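You operate a simulated robot arm through the tools that you are given. There is no shell and no other tool. Be economical: measure what you need, move in short steps, check, and stop when the job is done.

Carry out the task below with a simulated robot arm. There is one attempt and no reset: what you move stays moved.

TASK
Put the memory card that says "M-36" from the top of the slide bench on top of the spool of yellow thread and the memory card that says "M-21" on the panel of the slide light box.
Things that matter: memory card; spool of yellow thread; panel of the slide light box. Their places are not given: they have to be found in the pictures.

It is judged by the outcome, as a careful person would: the job done as asked, and still so three seconds after it is handed in. It fails if anything else is knocked over, pushed out of place, dropped, spilled or broken.

THE ROBOT
A 6-joint arm with a two-finger parallel gripper, fixed in place. Base frame: the origin is at the foot of the arm, x ahead of it, y to its left, z up; the work surface is at about z = 0. Lengths are in cm, angles in rad, forces in N, time in s.
With the tool pointing down near the work surface it reaches from about 18 to 46 cm from the base axis. Its first joint turns from -1.222 to 1.222 rad. Payload 1.9 kg.
Tool frame: the origin (TCP) lies between the finger pads and is the grasp point; the fingertips stand 2.3 cm ahead of it; z points along the fingers, y is the line along which they close. The gripper opens to 9.4 cm. The fingers are 3.8 cm wide and 1 cm thick; the gripper's body (5.4 by 9.6 cm) begins 3.9 cm behind the TCP.
Orientation is that of the tool frame in the base frame, as [roll, pitch, yaw] about the fixed x, y, z axes, in that order (R = Rz(yaw) Ry(pitch) Rx(roll)). With the fingers straight down and closing along the base's y, the tool's x points along the base's -x, its y along +y and its z along -z.

THE INTERFACE
- The arm moves only by the tool servo_tool. Its argument "targets" is one flat list of numbers, 7 for each row, row after row: the shift along the tool's x, y, z in mm, then the turn, a rotation vector about the tool's x, y, z in rad, then the opening in per cent of the stroke, from 0 (shut) to 100 (fully open). In form: [x, y, z, wx, wy, wz, fingers, x, y, z, wx, wy, wz, fingers, ...]. A call has 1 to 12 rows; each row shifts and turns the commanded pose from where the row before left it, along the tool's axes as they then stand. A row lasts 0.2 s, in which the tool goes at most 5 cm and 0.15 rad; a call with a longer step from one row to the next is refused whole, and so is a gripper value outside its range. A pose out of reach is approached as far as the arm can. The call stops where the force on the tool passes 40 N (or 10 N more than at its start, if that is more) or the arm is blocked; 0.2 s more then pass. The fingers move at their own pace (about 10.8 cm/s each) and stop on an object; they squeeze with about 38 N. The grip force told is the motor's: it shows also when the fingers shut on nothing. Time passes only in rows, and 0.2 s behind the last, so rows that do not move let the fingers close. It gives the time, the measured TCP pose, the force on the tool (base axes), the opening and the grip force at its end, in the units of the frame above (readings bear some noise).
- Cameras (640 x 400 px; columns grow to the right, rows downward): "scene" is fixed at [6.72, 32.86, 41.55]; the picture's right is [-0.61, -0.79, 0.00], its down [-0.52, 0.40, -0.76] and it looks along [0.60, -0.46, -0.65] (base axes); focal length 214 px, centre (320, 200). "wrist" rides on the gripper at [-3.9, 0, -4.4] in the tool frame; the picture's right is [0.00, -1.00, 0.00], its down [0.97, 0.00, -0.24] and it looks along [0.24, 0.00, 0.97] (tool axes); focal length 218 px, centre (320, 200).
- grab_frame(camera): a new picture of that camera. No time passes.
- measure_at(camera, pixels): for up to 12 pixels [column, row] of the newest picture of that camera ("zoom" is the newest enlarged one), the place [x, y, z] in the base frame of the surface seen there, good to about 0.2 cm. No time passes.
- zoom(camera, box): a new picture of the part [left, top, right, bottom] of that camera's present view, enlarged. No time passes.
- sign_off(): hands the job in; it is judged then, once.

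Work in short steps. Measure before you move; look again where a grasp or a placing could have gone wrong, and mend it. You have 60 turns and 20 pictures in all, the two below and enlarged ones among them. Open the gripper and draw the arm clear of the work before you hand the job in, unless the task says otherwise; then end with one line.

The tools are called after "Call:" as name(argument=value, ...) on one line, values as JSON. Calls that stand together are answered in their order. servo_tool: Moves the arm, as the interface text tells. Its arguments: {"type":"object","properties":{"targets":{"type":"array","items":{"type":"number"}}},"required":["targets"]} The other tools are called the same way: grab_frame (camera) takes a picture; measure_at (camera, pixels) gives the place of the surface under pixels of a picture; zoom (camera, box) takes an enlarged picture of a part of a camera's view; sign_off () hands the job in.

At the start:

```text
time: 0.0
ee_pos: [26.69, 14.17, 29.47]
tool_rot: [-3.141, -0.001, 3.141]
contact_force: [0.3, 0.7, -0.2]
width: 9.41
gripper_force: 0.1
```

scene: 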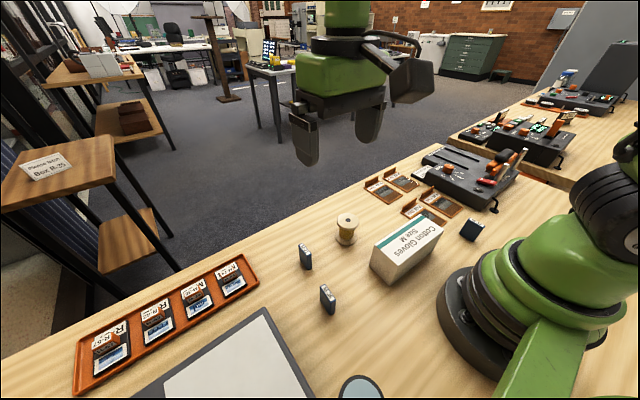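
wrist: 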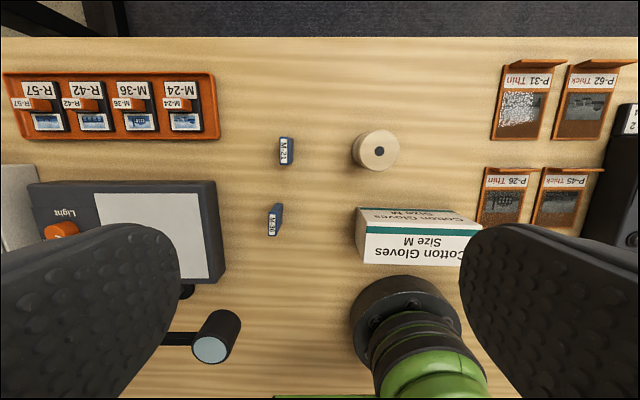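

The wrist view shows small standing cards at about (286,151) and (273,220), plus a tray with labelled cards. I enlarge to read the labels.

Call:
zoom(camera="wrist", box=[240, 120, 420, 245])

Call:
zoom(camera="scene", box=[280, 200, 500, 330])

Call:
zoom(camera="wrist", box=[0, 65, 220, 200])

```text
3.20 times, centred on (330, 182) of wrist
```

zoom: 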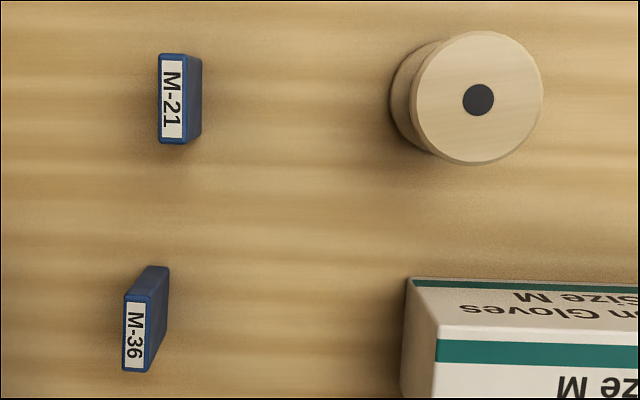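

```text
2.91 times, centred on (390, 265) of scene
```

zoom: 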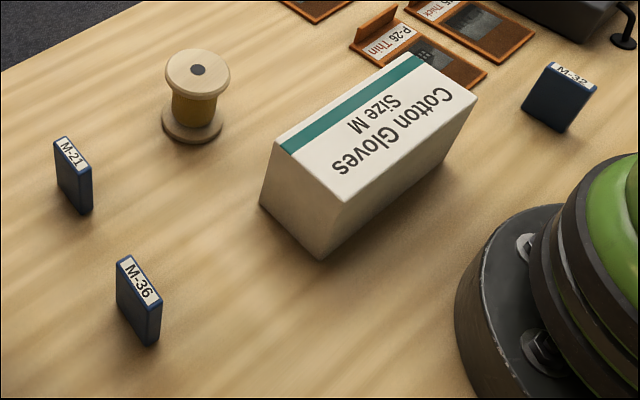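

```text
2.91 times, centred on (110, 132) of wrist
```

zoom: 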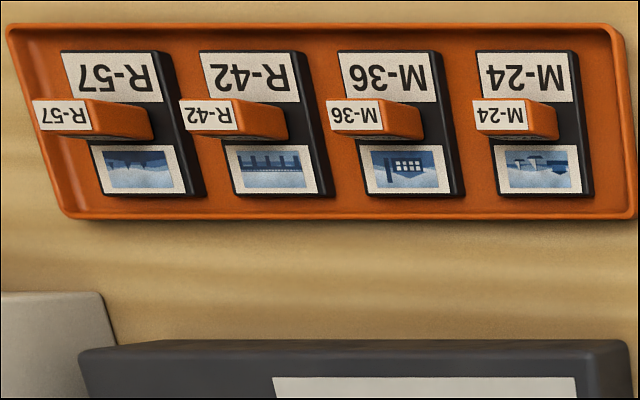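

The loose memory cards are the blue standing ones: M-21 at wrist (284,151) and M-36 at (272,225). I measure them, along with the spool and the light box panel.

Call:
measure_at(camera="wrist", pixels=[[284, 139], [284, 151], [284, 163], [273, 215], [272, 225], [270, 234], [368, 151], [391, 151], [380, 138], [379, 164], [276, 151], [262, 225]])

Call:
measure_at(camera="wrist", pixels=[[100, 198], [200, 198], [206, 274], [150, 235], [180, 270], [214, 230], [60, 230], [185, 292], [213, 345], [360, 213], [360, 255], [230, 110]])

Call:
measure_at(camera="scene", pixels=[[302, 249], [308, 257], [324, 288], [332, 297], [348, 221], [347, 236], [327, 305], [305, 263]])

```text
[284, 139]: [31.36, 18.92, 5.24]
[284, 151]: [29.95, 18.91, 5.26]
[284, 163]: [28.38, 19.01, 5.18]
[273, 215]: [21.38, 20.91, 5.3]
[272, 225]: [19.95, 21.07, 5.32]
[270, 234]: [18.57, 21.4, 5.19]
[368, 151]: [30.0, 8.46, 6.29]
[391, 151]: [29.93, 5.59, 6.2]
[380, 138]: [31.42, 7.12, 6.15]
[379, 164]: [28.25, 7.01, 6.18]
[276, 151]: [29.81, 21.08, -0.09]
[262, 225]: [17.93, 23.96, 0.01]
```

```text
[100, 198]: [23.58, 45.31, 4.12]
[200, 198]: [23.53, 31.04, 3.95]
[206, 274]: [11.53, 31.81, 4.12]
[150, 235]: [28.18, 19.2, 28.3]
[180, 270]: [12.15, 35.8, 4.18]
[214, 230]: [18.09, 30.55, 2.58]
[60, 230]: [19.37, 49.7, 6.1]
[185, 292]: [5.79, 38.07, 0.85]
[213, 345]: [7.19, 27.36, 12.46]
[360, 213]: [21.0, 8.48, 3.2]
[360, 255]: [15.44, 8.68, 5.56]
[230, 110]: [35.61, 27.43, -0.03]
```

```text
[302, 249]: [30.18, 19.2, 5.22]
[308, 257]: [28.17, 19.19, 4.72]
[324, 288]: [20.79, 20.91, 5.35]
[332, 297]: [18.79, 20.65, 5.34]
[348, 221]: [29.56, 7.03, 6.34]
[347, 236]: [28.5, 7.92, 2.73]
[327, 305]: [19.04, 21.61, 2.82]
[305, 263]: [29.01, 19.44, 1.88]
```

Cards stand about 4×1×5.3 cm with the long side nearly along x. The spool top is at (29.9, 7.0, 6.2) and the panel covers roughly x 11–24, y 31–45 at z 4.1. I move above M-21 first and look.

Call:
servo_tool(targets=[-16, 24, 0, 0, 0, 0, 100, -16, 24, 20, 0, 0, 0, 100, 0, 0, 40, 0, 0, 0, 100, 0, 0, 40, 0, 0, 0, 100, 0, 0, 40, 0, 0, 0, 100, 0, 0, 25, 0, 0, 0, 100, 0, 0, 0, 0, 0, 0, 100])

Call:
grab_frame(camera="wrist")

```text
time: 1.6
ee_pos: [29.85, 19.16, 12.96]
tool_rot: [3.141, 0.001, -3.141]
contact_force: [0.4, 0.0, 0.1]
width: 9.41
gripper_force: 0.0
```

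```text
14 pictures are left
```

wrist: 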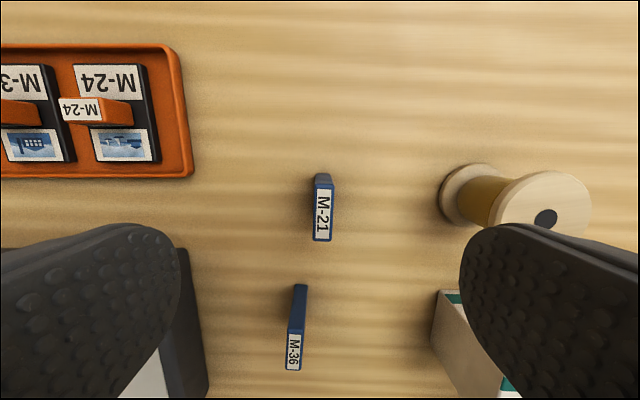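

M-21's label runs from (324,186) to (322,240). I measure its top edge for centre and angle, and do the same for M-36.

Call:
measure_at(camera="wrist", pixels=[[325, 188], [322, 238], [323, 212], [315, 212], [333, 212], [296, 335], [293, 368], [288, 350], [302, 350]])

```text
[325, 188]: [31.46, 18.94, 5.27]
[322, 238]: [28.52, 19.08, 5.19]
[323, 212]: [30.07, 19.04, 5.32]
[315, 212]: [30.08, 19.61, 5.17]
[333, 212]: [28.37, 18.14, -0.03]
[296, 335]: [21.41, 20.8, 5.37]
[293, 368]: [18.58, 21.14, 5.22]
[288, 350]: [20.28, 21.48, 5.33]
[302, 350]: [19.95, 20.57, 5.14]
```

M-21's centre is at (30.0, 19.0), with a slight 0.045 rad yaw. I descend to z≈3.6 and close.

Call:
servo_tool(targets=[-1.5, -1.2, 30, 0, 0, 0.045, 100, 0, 0, 30, 0, 0, 0, 100, 0, 0, 20, 0, 0, 0, 100, 0, 0, 13.5, 0, 0, 0, 100, 0, 0, 0, 0, 0, 0, 100, 0, 0, 0, 0, 0, 0, 40, 0, 0, 0, 0, 0, 0, 0, 0, 0, 0, 0, 0, 0, 0, 0, 0, 0, 0, 0, 0, 0])

```text
time: 3.6
ee_pos: [30.13, 19.02, 3.62]
tool_rot: [3.141, 0.001, 3.097]
contact_force: [0.4, 0.6, -0.1]
width: 1.11
gripper_force: 38.4
```

Gripped at 1.1 cm width. I lift, straighten, and carry it over the panel at about (20.5, 34).

Call:
servo_tool(targets=[0, 0, -30, 0, 0, 0, 0, 0, 0, -35, 0, 0, 0, 0, 0, 0, -35, 0, 0, -0.045, 0, 19.2, 30, 0, 0, 0, 0, 0, 19.2, 30, 0, 0, 0, 0, 0, 19.2, 30, 0, 0, 0, 0, 0, 19.2, 30, 0, 0, 0, 0, 0, 19.2, 30, 0, 0, 0, 0, 0, 0, 0, 0, 0, 0, 0, 0])

Call:
grab_frame(camera="wrist")

Call:
grab_frame(camera="scene")

```text
time: 5.6
ee_pos: [20.38, 34.14, 13.57]
tool_rot: [-3.139, 0.0, -3.141]
contact_force: [0.5, 0.2, 0.3]
width: 1.14
gripper_force: 38.3
```

```text
13 pictures are left
```

wrist: 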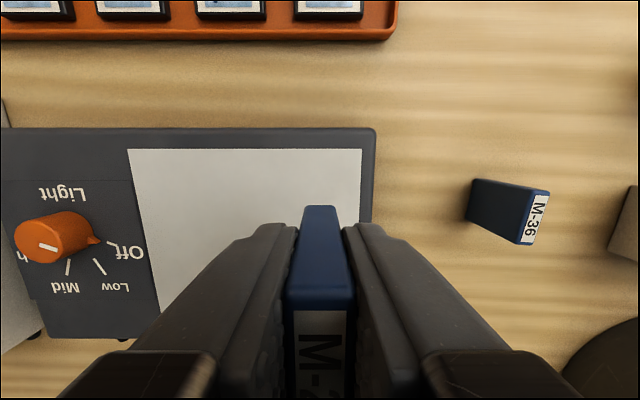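

```text
12 pictures are left
```

scene: 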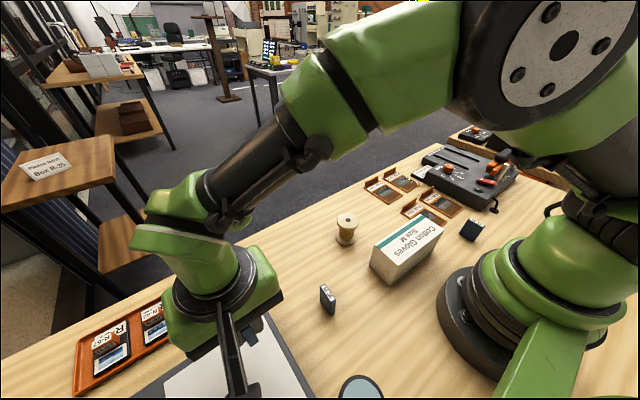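

The card hangs over the panel. I measure the panel's edges to confirm the target is well inside.

Call:
measure_at(camera="wrist", pixels=[[359, 152], [357, 218], [368, 200], [132, 152], [165, 305], [220, 200]])

```text
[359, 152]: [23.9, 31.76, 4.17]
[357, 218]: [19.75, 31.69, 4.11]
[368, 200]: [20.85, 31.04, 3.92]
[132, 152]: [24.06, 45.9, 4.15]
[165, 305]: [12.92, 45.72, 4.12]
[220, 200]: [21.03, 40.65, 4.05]
```

The panel spans y 31.6–46, x up to 24. I shift 1.5 cm further inward, lower to TCP z≈7.8 (card bottom on the panel), and check.

Call:
servo_tool(targets=[0, 15, 0, 0, 0, 0, 0, 0, 0, 25, 0, 0, 0, 0, 0, 0, 20, 0, 0, 0, 0, 0, 0, 10, 0, 0, 0, 0, 0, 0, 2, 0, 0, 0, 0, 0, 0, 0, 0, 0, 0, 0])

```text
time: 7.0
ee_pos: [20.49, 35.49, 7.85]
tool_rot: [3.141, 0.002, 3.14]
contact_force: [0.1, -0.3, 0.4]
width: 1.1
gripper_force: 38.2
```

No contact yet, so I go down in small steps to touch.

Call:
servo_tool(targets=[0, 0, 0.7, 0, 0, 0, 0, 0, 0, 0.5, 0, 0, 0, 0, 0, 0, 0, 0, 0, 0, 0])

```text
time: 7.8
ee_pos: [20.42, 35.55, 7.76]
tool_rot: [-3.141, 0.0, 3.141]
contact_force: [-0.1, 0.6, -0.3]
width: 1.12
gripper_force: 38.3
```

Call:
servo_tool(targets=[0, 0, 0.6, 0, 0, 0, 0, 0, 0, 0, 0, 0, 0, 0])

```text
time: 8.4
ee_pos: [20.52, 35.48, 7.76]
tool_rot: [-3.141, 0.001, 3.141]
contact_force: [-0.1, -0.5, 0.4]
width: 1.12
gripper_force: 37.7
```

Call:
servo_tool(targets=[0, 0, 0.7, 0, 0, 0, 0, 0, 0, 0, 0, 0, 0, 0])

```text
time: 9.0
ee_pos: [20.5, 35.59, 7.58]
tool_rot: [3.141, 0.0, 3.141]
contact_force: [-0.2, 1.0, 0.2]
width: 1.13
gripper_force: 38.0
```

Call:
servo_tool(targets=[0, 0, 0.7, 0, 0, 0, 0, 0, 0, 0, 0, 0, 0, 0])

```text
time: 9.6
ee_pos: [20.56, 35.56, 7.72]
tool_rot: [3.139, 0.0, 3.142]
contact_force: [-0.6, 0.0, 5.6]
width: 1.13
gripper_force: 37.7
```

Contact at 5.6 N: the card is resting on the panel. I open the fingers in part, then draw up.

Call:
servo_tool(targets=[0, 0, -0.4, 0, 0, 0, 0, 0, 0, 0, 0, 0, 0, 20, 0, 0, 0, 0, 0, 0, 40, 0, 0, 0, 0, 0, 0, 40, 0, 0, -30, 0, 0, 0, 40, 0, 0, -40, 0, 0, 0, 40, 0, 0, -40, 0, 0, 0, 40, 0, 0, 0, 0, 0, 0, 40])

Call:
grab_frame(camera="wrist")

```text
time: 11.4
ee_pos: [20.54, 35.68, 18.68]
tool_rot: [3.142, 0.001, -3.14]
contact_force: [0.3, 0.7, 0.5]
width: 3.76
gripper_force: 0.2
```

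```text
11 pictures are left
```

wrist: 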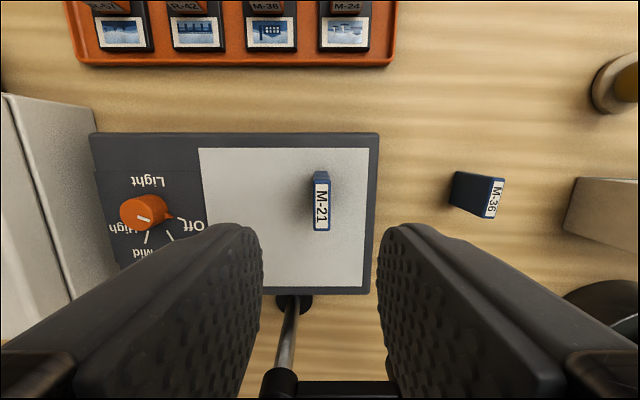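

M-21 stands on the panel. Next I go over M-36 at (20.0, 21.0), with yaw 0.12, stopping at z≈12 to check.

Call:
servo_tool(targets=[1.5, -36.5, 0, 0, 0, 0, 40, 1.5, -36.5, 0, 0, 0, 0, 60, 1.5, -36.5, 0, 0, 0, 0, 80, 1, -37, 0, 0, 0, 0, 80, 0, 0, 33, 0, 0, 0.12, 80, 0, 0, 33, 0, 0, 0, 80, 0, 0, 0, 0, 0, 0, 80])

Call:
grab_frame(camera="wrist")

```text
time: 13.0
ee_pos: [20.05, 20.81, 12.1]
tool_rot: [3.141, 0.0, 3.022]
contact_force: [0.6, -0.5, 1.2]
width: 7.55
gripper_force: 0.1
```

```text
10 pictures are left
```

wrist: 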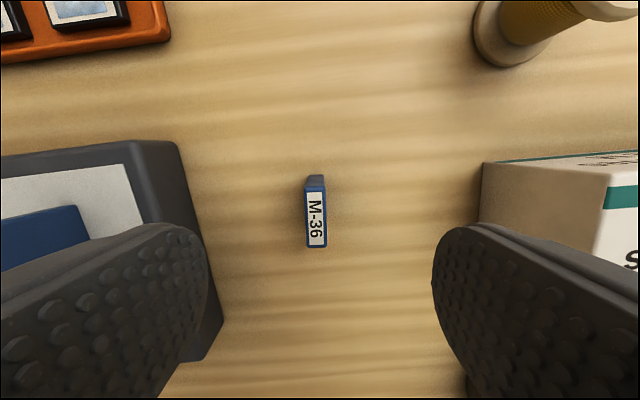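

The card is aligned and about 2 mm to +y. I correct, descend and grip.

Call:
servo_tool(targets=[0, 2, 30, 0, 0, 0, 80, 0, 0, 30, 0, 0, 0, 80, 0, 0, 15, 0, 0, 0, 80, 0, 0, 10, 0, 0, 0, 80, 0, 0, 0, 0, 0, 0, 80, 0, 0, 0, 0, 0, 0, 30, 0, 0, 0, 0, 0, 0, 0, 0, 0, 0, 0, 0, 0, 0, 0, 0, 0, 0, 0, 0, 0])

```text
time: 15.0
ee_pos: [19.98, 21.12, 3.58]
tool_rot: [3.141, 0.001, 3.02]
contact_force: [0.7, -0.1, 0.7]
width: 1.14
gripper_force: 38.0
```

Gripped. I lift to z≈16, straighten, and carry it over the spool at (29.85, 7.03).

Call:
servo_tool(targets=[0, 0, -40, 0, 0, 0, 0, 0, 0, -42, 0, 0, 0, 0, 0, 0, -42, 0, 0, -0.12, 0, -19.7, -28.2, 0, 0, 0, 0, 0, -19.7, -28.2, 0, 0, 0, 0, 0, -19.7, -28.2, 0, 0, 0, 0, 0, -19.7, -28.2, 0, 0, 0, 0, 0, -19.7, -28.2, 0, 0, 0, 0, 0, 0, 0, 0, 0, 0, 0, 0])

Call:
grab_frame(camera="wrist")

Call:
grab_frame(camera="scene")

```text
time: 17.0
ee_pos: [29.71, 7.04, 15.93]
tool_rot: [-3.141, -0.001, -3.142]
contact_force: [0.8, 0.4, -0.1]
width: 1.15
gripper_force: 37.9
```

```text
9 pictures are left
```

wrist: 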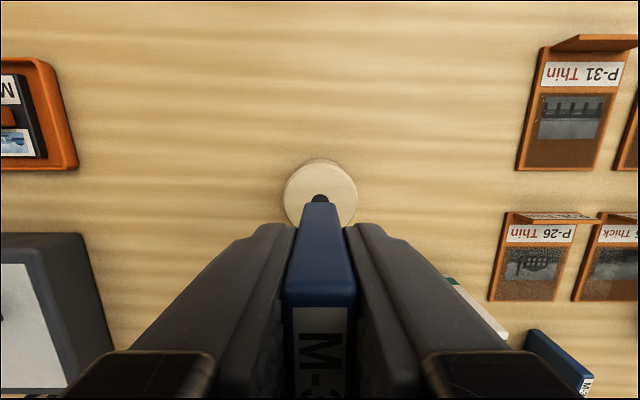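

```text
8 pictures are left
```

scene: 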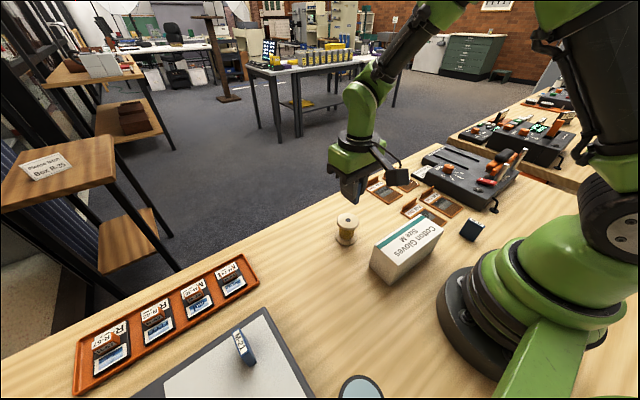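

M-21 is standing on the panel. I re-measure the spool's rim in both views.

Call:
measure_at(camera="wrist", pixels=[[287, 195], [355, 195], [320, 167], [319, 198]])

Call:
measure_at(camera="scene", pixels=[[338, 220], [358, 220], [348, 214], [348, 225], [348, 219]])

```text
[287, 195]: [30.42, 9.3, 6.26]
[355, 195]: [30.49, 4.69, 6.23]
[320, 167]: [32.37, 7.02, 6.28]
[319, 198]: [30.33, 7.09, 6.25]
```

```text
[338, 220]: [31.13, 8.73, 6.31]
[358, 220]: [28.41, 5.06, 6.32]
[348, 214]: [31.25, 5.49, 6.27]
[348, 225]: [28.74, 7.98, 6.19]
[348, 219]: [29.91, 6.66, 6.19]
```

The spool top is centred at (29.95, 7.0), about 4.9 cm across, at z 6.25. I nudge 2 mm in x and lower to just above contact.

Call:
servo_tool(targets=[-2.2, 0, 20, 0, 0, 0, 0, 0, 0, 20, 0, 0, 0, 0, 0, 0, 12, 0, 0, 0, 0, 0, 0, 7, 0, 0, 0, 0, 0, 0, 0, 0, 0, 0, 0, 0, 0, 0, 0, 0, 0, 0])

```text
time: 18.4
ee_pos: [30.03, 7.03, 10.08]
tool_rot: [3.141, 0.0, -3.141]
contact_force: [0.5, -0.5, 0.1]
width: 1.12
gripper_force: 38.0
```

Call:
servo_tool(targets=[0, 0, 1.5, 0, 0, 0, 0, 0, 0, 0, 0, 0, 0, 0])

```text
time: 19.0
ee_pos: [30.08, 6.89, 9.79]
tool_rot: [-3.141, 0.002, 3.142]
contact_force: [-0.1, -0.8, 0.0]
width: 1.1
gripper_force: 38.1
```

Call:
servo_tool(targets=[0, 0, 0.7, 0, 0, 0, 0, 0, 0, 0, 0, 0, 0, 0])

```text
time: 19.6
ee_pos: [30.14, 6.99, 9.82]
tool_rot: [-3.141, -0.001, 3.142]
contact_force: [0.8, 0.7, -0.3]
width: 1.11
gripper_force: 37.7
```

Call:
servo_tool(targets=[0, 0, 0.7, 0, 0, 0, 0, 0, 0, 0, 0, 0, 0, 0])

```text
time: 20.2
ee_pos: [30.04, 7.03, 9.72]
tool_rot: [3.14, 0.001, 3.14]
contact_force: [0.7, 0.0, 1.7]
width: 1.13
gripper_force: 38.0
```

Call:
servo_tool(targets=[0, 0, 0.3, 0, 0, 0, 0, 0, 0, 0, 0, 0, 0, 0])

```text
time: 20.8
ee_pos: [30.21, 7.01, 9.74]
tool_rot: [3.141, 0.0, 3.141]
contact_force: [-0.7, 2.6, 6.9]
width: 1.11
gripper_force: 38.1
```

Contact at 6.9 N: the card is seated on the spool. I release and rise.

Call:
servo_tool(targets=[0, 0, -0.4, 0, 0, 0, 0, 0, 0, 0, 0, 0, 0, 20, 0, 0, 0, 0, 0, 0, 40, 0, 0, 0, 0, 0, 0, 40, 0, 0, -30, 0, 0, 0, 40, 0, 0, -40, 0, 0, 0, 40, 0, 0, -40, 0, 0, 0, 40, 0, 0, -30, 0, 0, 0, 40, 20, 0, 0, 0, 0, 0, 40, 0, 0, 0, 0, 0, 0, 40])

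Call:
grab_frame(camera="scene")

Call:
grab_frame(camera="wrist")

```text
time: 23.0
ee_pos: [28.08, 7.03, 23.66]
tool_rot: [3.141, -0.001, 3.141]
contact_force: [0.5, -0.2, 0.1]
width: 3.77
gripper_force: 0.0
```

```text
7 pictures are left
```

scene: 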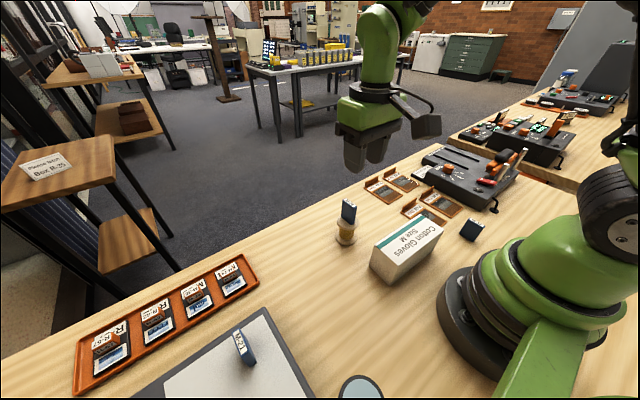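

```text
6 pictures are left
```

wrist: 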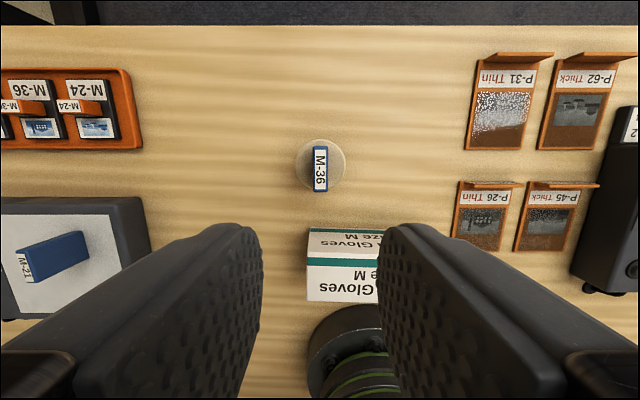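

M-36 stands centred on the spool and M-21 stands on the panel. The gripper is open and well clear, and nothing else has moved.

Call:
servo_tool(targets=[0, 20, -20, 0, 0, 0, 100, 0, 20, -20, 0, 0, 0, 100, 0, 0, 0, 0, 0, 0, 100])

Call:
sign_off()

```text
time: 23.8
ee_pos: [28.12, 11.05, 27.75]
tool_rot: [-3.141, 0.001, -3.141]
contact_force: [-0.7, -0.1, -0.2]
width: 9.38
gripper_force: 0.0
```

```text
The job is handed in.
```

The M-36 memory card is standing on the spool of yellow thread and the M-21 card is standing on the light box panel; the job is handed in with the arm clear.
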